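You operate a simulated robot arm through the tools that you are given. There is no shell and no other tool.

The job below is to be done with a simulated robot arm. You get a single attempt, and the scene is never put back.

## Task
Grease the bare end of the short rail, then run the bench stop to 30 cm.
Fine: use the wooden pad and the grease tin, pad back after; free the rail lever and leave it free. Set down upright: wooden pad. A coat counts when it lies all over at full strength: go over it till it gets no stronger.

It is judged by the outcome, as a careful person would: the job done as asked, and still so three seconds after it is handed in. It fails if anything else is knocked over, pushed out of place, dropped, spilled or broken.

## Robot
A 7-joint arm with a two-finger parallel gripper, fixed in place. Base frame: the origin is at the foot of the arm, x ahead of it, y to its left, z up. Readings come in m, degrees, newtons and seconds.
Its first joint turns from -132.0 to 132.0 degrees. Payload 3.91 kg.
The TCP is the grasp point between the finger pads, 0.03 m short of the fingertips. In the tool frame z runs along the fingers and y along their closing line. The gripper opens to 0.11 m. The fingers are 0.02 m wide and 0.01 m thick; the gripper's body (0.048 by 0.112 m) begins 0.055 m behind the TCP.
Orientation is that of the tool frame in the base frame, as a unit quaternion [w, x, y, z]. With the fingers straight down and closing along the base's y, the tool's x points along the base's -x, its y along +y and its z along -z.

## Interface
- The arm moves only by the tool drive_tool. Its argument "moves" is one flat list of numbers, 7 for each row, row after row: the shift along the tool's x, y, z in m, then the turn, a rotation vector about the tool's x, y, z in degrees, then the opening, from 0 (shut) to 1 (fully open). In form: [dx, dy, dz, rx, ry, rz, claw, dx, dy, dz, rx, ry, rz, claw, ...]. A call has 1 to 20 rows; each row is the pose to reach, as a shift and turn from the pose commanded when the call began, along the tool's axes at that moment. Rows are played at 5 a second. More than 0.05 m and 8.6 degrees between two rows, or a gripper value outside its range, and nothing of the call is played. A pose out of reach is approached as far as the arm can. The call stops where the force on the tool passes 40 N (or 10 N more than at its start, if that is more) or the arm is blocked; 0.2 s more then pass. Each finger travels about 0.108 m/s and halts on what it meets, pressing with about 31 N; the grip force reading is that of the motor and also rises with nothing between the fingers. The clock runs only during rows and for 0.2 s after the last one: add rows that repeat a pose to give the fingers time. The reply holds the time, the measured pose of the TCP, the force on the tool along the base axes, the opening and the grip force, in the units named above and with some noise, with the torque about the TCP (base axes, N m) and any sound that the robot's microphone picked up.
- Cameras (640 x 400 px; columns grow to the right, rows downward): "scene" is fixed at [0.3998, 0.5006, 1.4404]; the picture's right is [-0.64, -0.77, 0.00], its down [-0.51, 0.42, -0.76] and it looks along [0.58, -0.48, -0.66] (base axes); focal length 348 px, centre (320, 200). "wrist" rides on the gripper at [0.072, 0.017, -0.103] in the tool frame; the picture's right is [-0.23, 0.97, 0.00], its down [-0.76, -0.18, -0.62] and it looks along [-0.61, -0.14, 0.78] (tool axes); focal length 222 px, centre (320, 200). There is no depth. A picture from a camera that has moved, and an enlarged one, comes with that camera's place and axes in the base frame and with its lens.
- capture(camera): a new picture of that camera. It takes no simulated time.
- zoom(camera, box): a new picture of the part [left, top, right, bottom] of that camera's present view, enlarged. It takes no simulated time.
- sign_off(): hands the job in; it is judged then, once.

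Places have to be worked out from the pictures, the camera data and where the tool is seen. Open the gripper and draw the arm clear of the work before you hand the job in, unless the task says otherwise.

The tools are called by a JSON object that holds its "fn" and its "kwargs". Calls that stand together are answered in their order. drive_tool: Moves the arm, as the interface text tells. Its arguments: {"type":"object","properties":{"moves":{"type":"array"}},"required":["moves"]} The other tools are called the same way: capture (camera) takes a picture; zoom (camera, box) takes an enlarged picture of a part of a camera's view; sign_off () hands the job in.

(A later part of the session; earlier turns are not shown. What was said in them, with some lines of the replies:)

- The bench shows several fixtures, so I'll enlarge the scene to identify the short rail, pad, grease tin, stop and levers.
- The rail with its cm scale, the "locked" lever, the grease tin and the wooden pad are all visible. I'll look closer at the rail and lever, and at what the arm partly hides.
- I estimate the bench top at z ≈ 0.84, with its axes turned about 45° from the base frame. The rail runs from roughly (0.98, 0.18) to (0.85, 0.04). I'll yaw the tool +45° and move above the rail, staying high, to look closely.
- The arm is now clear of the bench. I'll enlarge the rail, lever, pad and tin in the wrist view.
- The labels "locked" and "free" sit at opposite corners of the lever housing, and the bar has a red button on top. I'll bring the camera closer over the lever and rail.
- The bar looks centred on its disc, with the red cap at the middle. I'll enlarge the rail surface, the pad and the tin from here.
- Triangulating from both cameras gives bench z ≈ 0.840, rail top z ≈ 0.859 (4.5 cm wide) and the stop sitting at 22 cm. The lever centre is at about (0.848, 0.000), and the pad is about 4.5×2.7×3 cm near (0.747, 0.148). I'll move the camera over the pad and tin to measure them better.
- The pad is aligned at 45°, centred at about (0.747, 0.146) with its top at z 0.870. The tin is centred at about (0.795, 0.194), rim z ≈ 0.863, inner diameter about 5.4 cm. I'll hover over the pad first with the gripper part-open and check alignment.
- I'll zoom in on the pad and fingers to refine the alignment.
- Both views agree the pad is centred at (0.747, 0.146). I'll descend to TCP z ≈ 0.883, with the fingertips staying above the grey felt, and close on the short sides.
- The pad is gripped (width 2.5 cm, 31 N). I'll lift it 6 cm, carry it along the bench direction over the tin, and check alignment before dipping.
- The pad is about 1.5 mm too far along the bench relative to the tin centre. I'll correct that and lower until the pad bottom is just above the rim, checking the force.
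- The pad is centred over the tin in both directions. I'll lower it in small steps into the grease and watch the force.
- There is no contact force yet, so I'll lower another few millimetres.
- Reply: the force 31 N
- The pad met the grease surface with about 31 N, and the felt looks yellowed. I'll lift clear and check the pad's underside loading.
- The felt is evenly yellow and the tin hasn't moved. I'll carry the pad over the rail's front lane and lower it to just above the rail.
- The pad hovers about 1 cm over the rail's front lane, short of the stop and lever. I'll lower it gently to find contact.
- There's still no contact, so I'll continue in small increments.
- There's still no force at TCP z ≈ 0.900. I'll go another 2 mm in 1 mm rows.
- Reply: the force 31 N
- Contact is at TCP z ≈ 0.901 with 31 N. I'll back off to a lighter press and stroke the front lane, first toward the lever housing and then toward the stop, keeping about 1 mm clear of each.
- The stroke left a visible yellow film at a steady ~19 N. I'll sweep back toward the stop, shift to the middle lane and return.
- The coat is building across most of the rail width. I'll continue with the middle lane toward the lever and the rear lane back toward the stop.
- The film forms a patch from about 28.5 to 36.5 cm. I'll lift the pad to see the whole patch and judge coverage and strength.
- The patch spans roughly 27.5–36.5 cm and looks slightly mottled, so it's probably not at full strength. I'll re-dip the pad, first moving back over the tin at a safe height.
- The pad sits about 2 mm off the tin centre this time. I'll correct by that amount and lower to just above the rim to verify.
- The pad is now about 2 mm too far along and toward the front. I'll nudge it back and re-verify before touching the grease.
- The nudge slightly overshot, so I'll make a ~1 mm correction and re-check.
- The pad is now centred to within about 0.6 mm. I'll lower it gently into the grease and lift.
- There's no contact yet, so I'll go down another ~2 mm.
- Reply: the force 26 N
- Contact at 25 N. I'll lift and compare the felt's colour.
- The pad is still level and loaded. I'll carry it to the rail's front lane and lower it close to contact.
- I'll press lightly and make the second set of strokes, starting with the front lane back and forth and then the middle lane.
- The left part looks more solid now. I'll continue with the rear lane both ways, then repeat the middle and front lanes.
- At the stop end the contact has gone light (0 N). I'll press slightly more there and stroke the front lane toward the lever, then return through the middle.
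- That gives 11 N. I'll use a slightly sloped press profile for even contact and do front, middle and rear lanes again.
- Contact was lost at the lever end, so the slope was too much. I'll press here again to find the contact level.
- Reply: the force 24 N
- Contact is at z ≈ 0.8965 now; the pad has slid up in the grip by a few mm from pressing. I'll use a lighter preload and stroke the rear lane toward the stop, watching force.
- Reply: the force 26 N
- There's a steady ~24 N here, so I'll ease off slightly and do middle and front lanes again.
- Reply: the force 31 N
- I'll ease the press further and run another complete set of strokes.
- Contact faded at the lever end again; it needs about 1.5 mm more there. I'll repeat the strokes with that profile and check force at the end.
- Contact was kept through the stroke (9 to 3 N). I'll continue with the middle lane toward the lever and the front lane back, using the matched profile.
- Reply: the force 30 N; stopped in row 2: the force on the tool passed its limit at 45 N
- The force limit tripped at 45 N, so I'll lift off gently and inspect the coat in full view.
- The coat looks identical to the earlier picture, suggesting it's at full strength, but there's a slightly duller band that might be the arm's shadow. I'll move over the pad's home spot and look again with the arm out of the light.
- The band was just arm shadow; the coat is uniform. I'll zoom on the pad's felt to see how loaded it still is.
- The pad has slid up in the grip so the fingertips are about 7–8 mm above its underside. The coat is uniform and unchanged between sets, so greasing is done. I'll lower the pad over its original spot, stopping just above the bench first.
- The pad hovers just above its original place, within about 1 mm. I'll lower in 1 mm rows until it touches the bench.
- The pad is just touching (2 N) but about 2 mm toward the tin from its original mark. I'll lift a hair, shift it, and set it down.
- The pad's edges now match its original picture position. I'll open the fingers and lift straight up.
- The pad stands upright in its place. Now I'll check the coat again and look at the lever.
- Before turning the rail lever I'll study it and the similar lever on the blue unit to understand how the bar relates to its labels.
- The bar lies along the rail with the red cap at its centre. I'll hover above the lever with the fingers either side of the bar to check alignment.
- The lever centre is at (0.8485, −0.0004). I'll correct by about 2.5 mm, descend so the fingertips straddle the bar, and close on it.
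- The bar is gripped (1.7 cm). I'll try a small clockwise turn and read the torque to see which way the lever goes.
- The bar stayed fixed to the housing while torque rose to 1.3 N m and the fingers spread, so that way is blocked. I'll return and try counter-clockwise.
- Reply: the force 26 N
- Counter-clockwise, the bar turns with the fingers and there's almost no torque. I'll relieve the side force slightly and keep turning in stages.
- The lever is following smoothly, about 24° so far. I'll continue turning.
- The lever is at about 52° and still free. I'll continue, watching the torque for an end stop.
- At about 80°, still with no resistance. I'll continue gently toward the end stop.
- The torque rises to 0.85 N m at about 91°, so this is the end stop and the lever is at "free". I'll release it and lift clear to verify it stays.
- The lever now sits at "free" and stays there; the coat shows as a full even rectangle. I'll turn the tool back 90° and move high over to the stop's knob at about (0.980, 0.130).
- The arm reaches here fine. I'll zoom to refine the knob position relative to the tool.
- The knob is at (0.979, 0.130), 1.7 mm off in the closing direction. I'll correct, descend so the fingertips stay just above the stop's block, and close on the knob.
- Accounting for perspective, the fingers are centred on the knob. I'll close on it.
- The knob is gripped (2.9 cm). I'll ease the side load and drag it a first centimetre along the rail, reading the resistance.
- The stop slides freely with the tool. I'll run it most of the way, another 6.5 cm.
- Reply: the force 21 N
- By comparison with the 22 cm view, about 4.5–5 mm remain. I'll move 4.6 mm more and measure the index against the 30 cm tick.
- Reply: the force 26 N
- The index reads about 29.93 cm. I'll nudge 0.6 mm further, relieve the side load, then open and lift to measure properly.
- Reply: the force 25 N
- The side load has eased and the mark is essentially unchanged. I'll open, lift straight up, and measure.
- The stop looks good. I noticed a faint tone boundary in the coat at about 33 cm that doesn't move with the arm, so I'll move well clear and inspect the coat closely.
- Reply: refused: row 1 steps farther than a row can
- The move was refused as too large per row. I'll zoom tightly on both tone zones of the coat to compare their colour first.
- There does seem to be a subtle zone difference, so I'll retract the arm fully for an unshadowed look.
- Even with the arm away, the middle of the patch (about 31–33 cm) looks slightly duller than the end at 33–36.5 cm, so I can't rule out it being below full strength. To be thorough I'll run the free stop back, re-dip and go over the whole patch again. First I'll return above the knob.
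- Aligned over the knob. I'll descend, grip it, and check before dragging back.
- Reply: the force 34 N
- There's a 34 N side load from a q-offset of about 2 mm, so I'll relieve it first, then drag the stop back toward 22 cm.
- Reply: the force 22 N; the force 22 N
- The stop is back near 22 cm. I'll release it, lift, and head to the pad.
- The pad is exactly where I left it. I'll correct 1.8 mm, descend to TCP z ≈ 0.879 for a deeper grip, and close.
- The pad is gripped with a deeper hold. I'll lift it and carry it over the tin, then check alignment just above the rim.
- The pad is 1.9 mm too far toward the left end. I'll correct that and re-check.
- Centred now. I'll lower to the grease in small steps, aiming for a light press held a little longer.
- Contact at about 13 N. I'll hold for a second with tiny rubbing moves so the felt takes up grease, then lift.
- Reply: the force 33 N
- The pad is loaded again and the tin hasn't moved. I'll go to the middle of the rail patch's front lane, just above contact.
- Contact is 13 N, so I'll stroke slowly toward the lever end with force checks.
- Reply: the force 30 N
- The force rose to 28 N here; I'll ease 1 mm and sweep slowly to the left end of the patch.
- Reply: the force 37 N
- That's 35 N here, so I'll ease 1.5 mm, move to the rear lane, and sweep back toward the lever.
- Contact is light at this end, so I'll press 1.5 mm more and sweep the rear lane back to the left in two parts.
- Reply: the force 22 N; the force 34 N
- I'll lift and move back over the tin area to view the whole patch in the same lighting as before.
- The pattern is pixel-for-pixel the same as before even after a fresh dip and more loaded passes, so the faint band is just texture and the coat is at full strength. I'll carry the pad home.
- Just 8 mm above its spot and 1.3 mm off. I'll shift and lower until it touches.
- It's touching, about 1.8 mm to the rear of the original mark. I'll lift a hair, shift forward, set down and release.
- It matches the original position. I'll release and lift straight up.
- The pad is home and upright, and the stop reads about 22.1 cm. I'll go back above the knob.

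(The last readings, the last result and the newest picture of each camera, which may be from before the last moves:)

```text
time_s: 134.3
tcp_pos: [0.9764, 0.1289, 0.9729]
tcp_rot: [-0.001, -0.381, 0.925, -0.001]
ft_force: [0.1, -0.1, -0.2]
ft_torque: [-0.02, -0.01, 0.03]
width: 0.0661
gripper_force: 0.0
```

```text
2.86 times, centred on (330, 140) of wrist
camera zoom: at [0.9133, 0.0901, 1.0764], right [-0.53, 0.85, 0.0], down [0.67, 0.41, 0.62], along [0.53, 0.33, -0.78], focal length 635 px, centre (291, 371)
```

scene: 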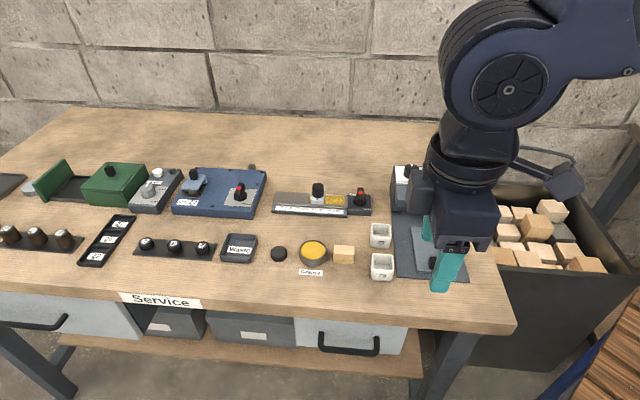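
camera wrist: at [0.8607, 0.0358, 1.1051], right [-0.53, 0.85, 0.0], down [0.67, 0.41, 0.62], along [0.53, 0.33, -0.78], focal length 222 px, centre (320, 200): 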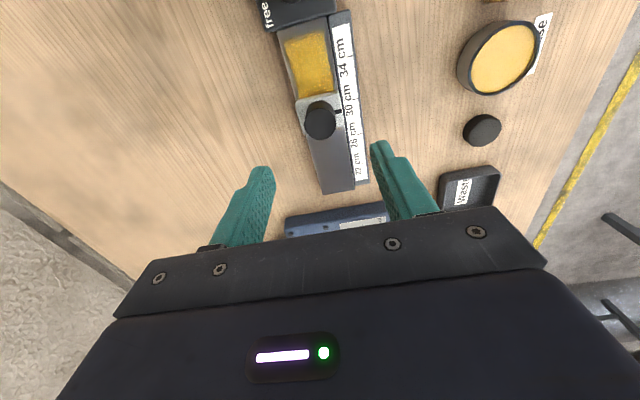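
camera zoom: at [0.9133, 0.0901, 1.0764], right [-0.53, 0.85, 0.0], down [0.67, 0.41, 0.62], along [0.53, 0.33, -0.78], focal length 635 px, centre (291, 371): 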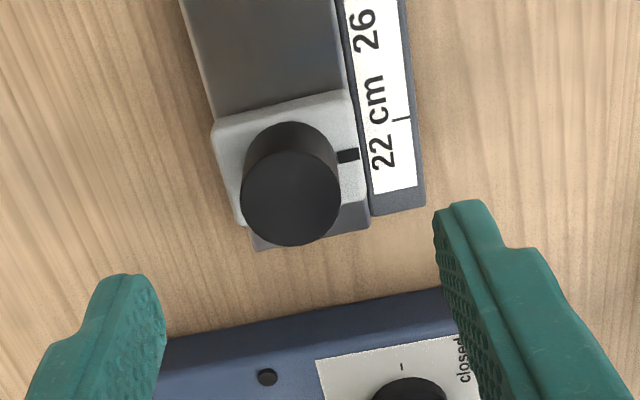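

Aligned within 2 mm. I'll correct, descend and grip the knob again.

{"fn": "drive_tool", "kwargs": {"moves": [-0.0016, -0.0002, 0.02, 0, 0, 0, 0.6, -0.0016, -0.0002, 0.042, 0, 0, 0, 0.6, -0.0016, -0.0002, 0.056, 0, 0, 0, 0.6, -0.0016, -0.0002, 0.0605, 0, 0, 0, 0.6, -0.0016, -0.0002, 0.0605, 0, 0, 0, 0.6, -0.0016, -0.0002, 0.0605, 0, 0, 0, 0.4, -0.0016, -0.0002, 0.0605, 0, 0, 0, 0.2, -0.0016, -0.0002, 0.0605, 0, 0, 0, 0.1, -0.0016, -0.0002, 0.0605, 0, 0, 0, 0.1]}}

{"fn": "zoom", "kwargs": {"camera": "scene", "box": [265, 160, 385, 235]}}

```text
time_s: 136.3
tcp_pos: [0.9784, 0.1303, 0.9121]
tcp_rot: [-0.001, -0.383, 0.924, 0.0]
ft_force: [-14.0, 15.5, -2.1]
ft_torque: [0.17, 0.01, 0.05]
width: 0.029
gripper_force: 45.3
```

```text
5.33 times, centred on (325, 198) of scene
camera zoom: at [0.3998, 0.5006, 1.4404], right [-0.64, -0.77, 0.0], down [-0.51, 0.42, -0.76], along [0.58, -0.48, -0.66], focal length 1856 px, centre (293, 213)
```

zoom: 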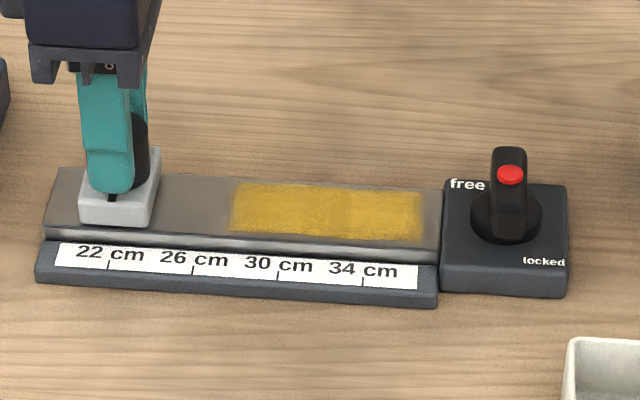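

I'll relieve the side load and run the stop 7.4 cm, then fine-tune.

{"fn": "drive_tool", "kwargs": {"moves": [0, 0.0012, 0, 0, 0, 0, 0.1, 0.01, 0.0012, 0, 0, 0, 0, 0.1, 0.02, 0.0012, 0, 0, 0, 0, 0.1, 0.03, 0.001, 0, 0, 0, 0, 0.1, 0.04, 0.001, 0, 0, 0, 0, 0.1, 0.05, 0.0008, 0, 0, 0, 0, 0.1, 0.06, 0.0005, 0, 0, 0, 0, 0.1, 0.07, 0.0003, 0, 0, 0, 0, 0.1, 0.0745, 0.0002, 0, 0, 0, 0, 0.1, 0.0745, 0.0002, 0, 0, 0, 0, 0.1]}}

{"fn": "zoom", "kwargs": {"camera": "scene", "box": [295, 180, 343, 215]}}

```text
time_s: 138.0
tcp_pos: [0.935, 0.0854, 0.9118]
tcp_rot: [-0.003, -0.383, 0.924, 0.0]
ft_force: [-1.5, 2.4, -5.1]
ft_torque: [-0.51, -0.14, -0.03]
width: 0.0296
gripper_force: 45.6
stopped in row 8: the force on the tool passed its limit at 41 N (the readings are from after the stop); the commanded pose is now the measured one
```

```text
11.43 times, centred on (319, 198) of scene
camera zoom: at [0.3998, 0.5006, 1.4404], right [-0.64, -0.77, 0.0], down [-0.51, 0.42, -0.76], along [0.58, -0.48, -0.66], focal length 3977 px, centre (331, 229)
```

zoom: 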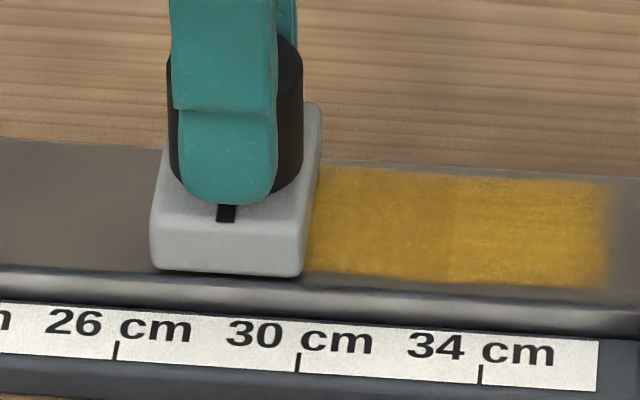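

The side load tripped the limit part-way; it's now relieved. The mark is about 1.6 cm short, so I'll continue 1.5 cm slowly.

{"fn": "drive_tool", "kwargs": {"moves": [0.004, 0, 0, 0, 0, 0, 0.1, 0.008, 0, 0, 0, 0, 0, 0.1, 0.012, 0, 0, 0, 0, 0, 0.1, 0.015, 0, 0, 0, 0, 0, 0.1, 0.015, 0, 0, 0, 0, 0, 0.1]}}

{"fn": "zoom", "kwargs": {"camera": "scene", "box": [295, 180, 343, 215]}}

```text
time_s: 139.2
tcp_pos: [0.9256, 0.0762, 0.9123]
tcp_rot: [-0.002, -0.382, 0.924, 0.0]
ft_force: [-3.6, 4.1, -6.4]
ft_torque: [-0.3, -0.26, 0.05]
width: 0.029
gripper_force: 44.9
```

```text
11.43 times, centred on (319, 198) of scene
camera zoom: at [0.3998, 0.5006, 1.4404], right [-0.64, -0.77, 0.0], down [-0.51, 0.42, -0.76], along [0.58, -0.48, -0.66], focal length 3977 px, centre (331, 229)
```

zoom: 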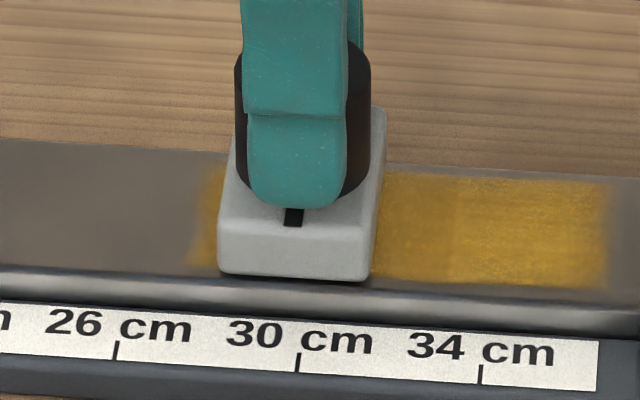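

The mark needs about 2.6 mm more, so I'll nudge it.

{"fn": "drive_tool", "kwargs": {"moves": [0.0015, 0, 0, 0, 0, 0, 0.1, 0.0028, 0, 0, 0, 0, 0, 0.1, 0.0028, 0, 0, 0, 0, 0, 0.1, 0.0028, 0, 0, 0, 0, 0, 0.1]}}

{"fn": "zoom", "kwargs": {"camera": "scene", "box": [295, 180, 343, 215]}}

```text
time_s: 140.2
tcp_pos: [0.9218, 0.0742, 0.9128]
tcp_rot: [-0.003, -0.383, 0.924, -0.001]
ft_force: [-1.2, 0.9, -4.5]
ft_torque: [-0.07, -0.56, 0.03]
width: 0.0293
gripper_force: 45.0
```

```text
11.43 times, centred on (319, 198) of scene
camera zoom: at [0.3998, 0.5006, 1.4404], right [-0.64, -0.77, 0.0], down [-0.51, 0.42, -0.76], along [0.58, -0.48, -0.66], focal length 3977 px, centre (331, 229)
```

zoom: 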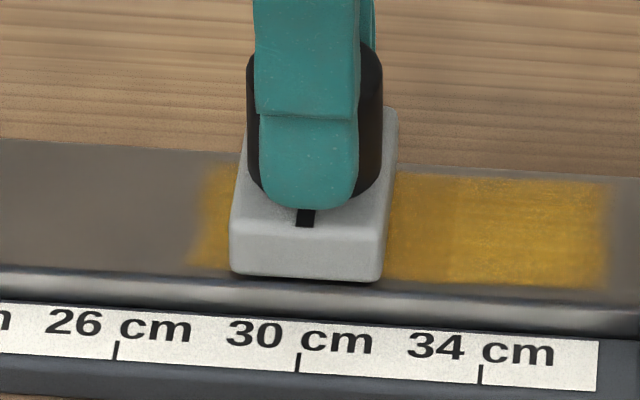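

The mark is right where I want it and the loads are near zero. I'll open the fingers and lift straight up.

{"fn": "drive_tool", "kwargs": {"moves": [0, 0, 0, 0, 0, 0, 0.3, 0, 0, 0, 0, 0, 0, 0.5, 0, 0, 0, 0, 0, 0, 0.6, 0, 0, 0, 0, 0, 0, 0.6, 0, 0, -0.03, 0, 0, 0, 0.6, 0, 0, -0.06, 0, 0, 0, 0.6, 0, 0, -0.09, 0, 0, 0, 0.6, 0, 0, -0.09, 0, 0, 0, 0.6]}}

{"fn": "zoom", "kwargs": {"camera": "scene", "box": [295, 180, 343, 215]}}

{"fn": "zoom", "kwargs": {"camera": "wrist", "box": [270, 50, 370, 150]}}

```text
time_s: 142.0
tcp_pos: [0.921, 0.0751, 1.0023]
tcp_rot: [-0.003, -0.383, 0.924, 0.0]
ft_force: [0.1, 0.6, 0.1]
ft_torque: [-0.01, -0.01, -0.01]
width: 0.0659
gripper_force: 0.1
```

```text
11.43 times, centred on (319, 198) of scene
camera zoom: at [0.3998, 0.5006, 1.4404], right [-0.64, -0.77, 0.0], down [-0.51, 0.42, -0.76], along [0.58, -0.48, -0.66], focal length 3977 px, centre (331, 229)
```

zoom: 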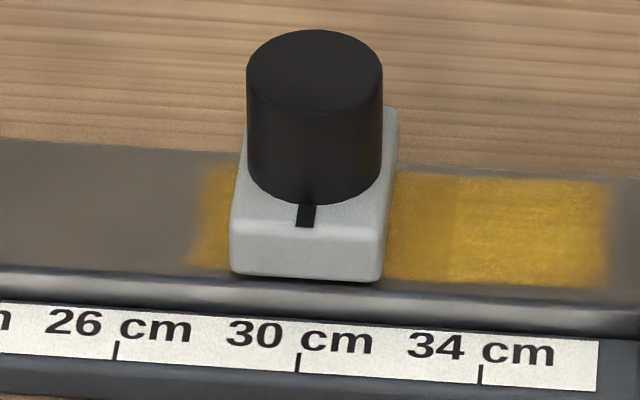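

```text
4.00 times, centred on (320, 100) of wrist
camera zoom: at [0.8573, 0.0358, 1.1053], right [-0.53, 0.85, 0.0], down [0.67, 0.41, 0.62], along [0.53, 0.33, -0.78], focal length 888 px, centre (320, 600)
```

zoom: 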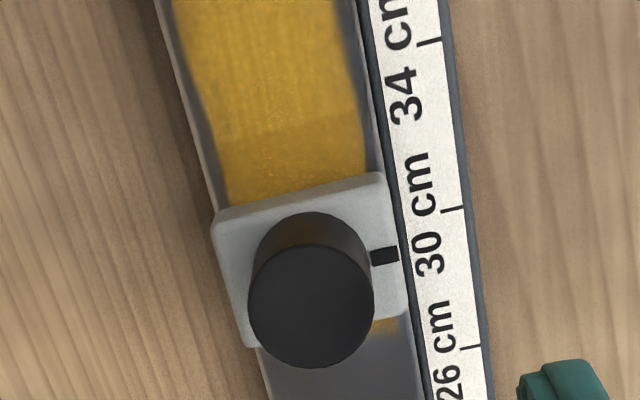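

Both cameras put the index on the 30 cm tick to within about 0.2 mm. I'll retract the arm clear of the bench and take a last look.

{"fn": "drive_tool", "kwargs": {"moves": [0.0176, 0.0395, -0.014, 0, 0, 0, 0.8, 0.0352, 0.079, -0.028, 0, 0, 0, 1, 0.0528, 0.1185, -0.042, 0, 0, 0, 1, 0.0704, 0.158, -0.056, 0, 0, 0, 1, 0.088, 0.1975, -0.07, 0, 0, 0, 1, 0.1056, 0.237, -0.084, 0, 0, 0, 1, 0.1232, 0.2765, -0.098, 0, 0, 0, 1, 0.1408, 0.316, -0.112, 0, 0, 0, 1, 0.1584, 0.3555, -0.126, 0, 0, 0, 1, 0.176, 0.395, -0.14, 0, 0, 0, 1, 0.176, 0.395, -0.14, 0, 0, 0, 1]}}

{"fn": "capture", "kwargs": {"camera": "scene"}}

{"fn": "zoom", "kwargs": {"camera": "scene", "box": [220, 165, 400, 285]}}

{"fn": "zoom", "kwargs": {"camera": "scene", "box": [295, 175, 385, 225]}}

```text
time_s: 144.4
tcp_pos: [0.5194, 0.2262, 1.1448]
tcp_rot: [-0.003, -0.382, 0.924, 0.0]
ft_force: [-0.2, 0.1, -0.3]
ft_torque: [-0.01, 0.01, -0.01]
width: 0.1099
gripper_force: 0.2
```

```text
taken
```

scene: 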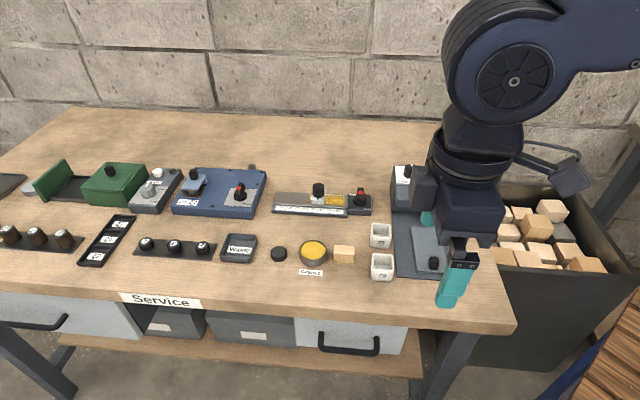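

```text
3.33 times, centred on (310, 225) of scene
camera zoom: at [0.3998, 0.5006, 1.4404], right [-0.64, -0.77, 0.0], down [-0.51, 0.42, -0.76], along [0.58, -0.48, -0.66], focal length 1160 px, centre (353, 117)
```

zoom: 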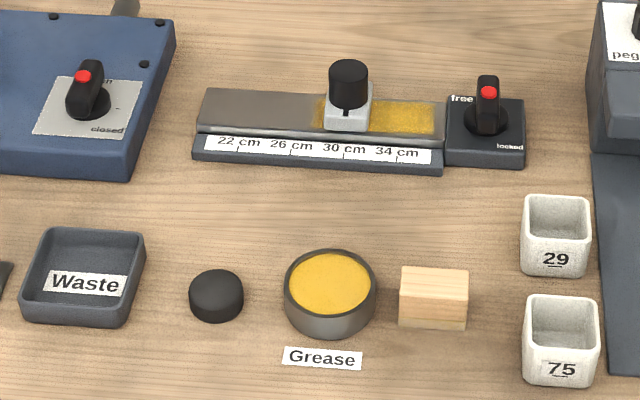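

```text
7.11 times, centred on (340, 200) of scene
camera zoom: at [0.3998, 0.5006, 1.4404], right [-0.64, -0.77, 0.0], down [-0.51, 0.42, -0.76], along [0.58, -0.48, -0.66], focal length 2475 px, centre (178, 200)
```

zoom: 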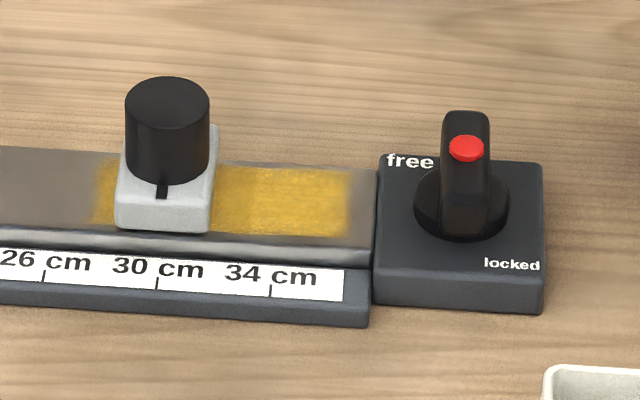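

Everything checks out: the coat is in place, the lever is at "free", the stop is at 30 cm, the pad is upright in its place, and the tin and the other items are undisturbed. The gripper is open and the arm is clear, so I'm handing the job in.

{"fn": "sign_off", "kwargs": {}}

```text
The job is handed in.
```

The bare end of the short rail is greased and the bench stop is at 30 cm. The job is handed in, and the verdict hasn't come back.

- **Coat:** the grease covers a patch on the rail from about 27.5 to 36.5 cm. The patch never spread past those edges, even where the pad wiped further, so I took it to be the bare end. A faint darker band between about 31 and 33 cm made me doubt the strength. I ran the stop back to 22 cm, dipped again and went over the whole patch once more. The coat looked exactly the same afterwards, so I took it to be at full strength.
- **Stop:** both cameras put its index on the 30 cm mark to within about 0.2 mm. It now sits on part of the greased patch.
- **Lever:** turned to "free" and left there. It stayed put after I let go.
- **Pad:** set down upright, within about 1 mm of where it started.

In the last pictures nothing else on the bench had been moved or knocked over. The gripper is open and the arm is clear of the work.
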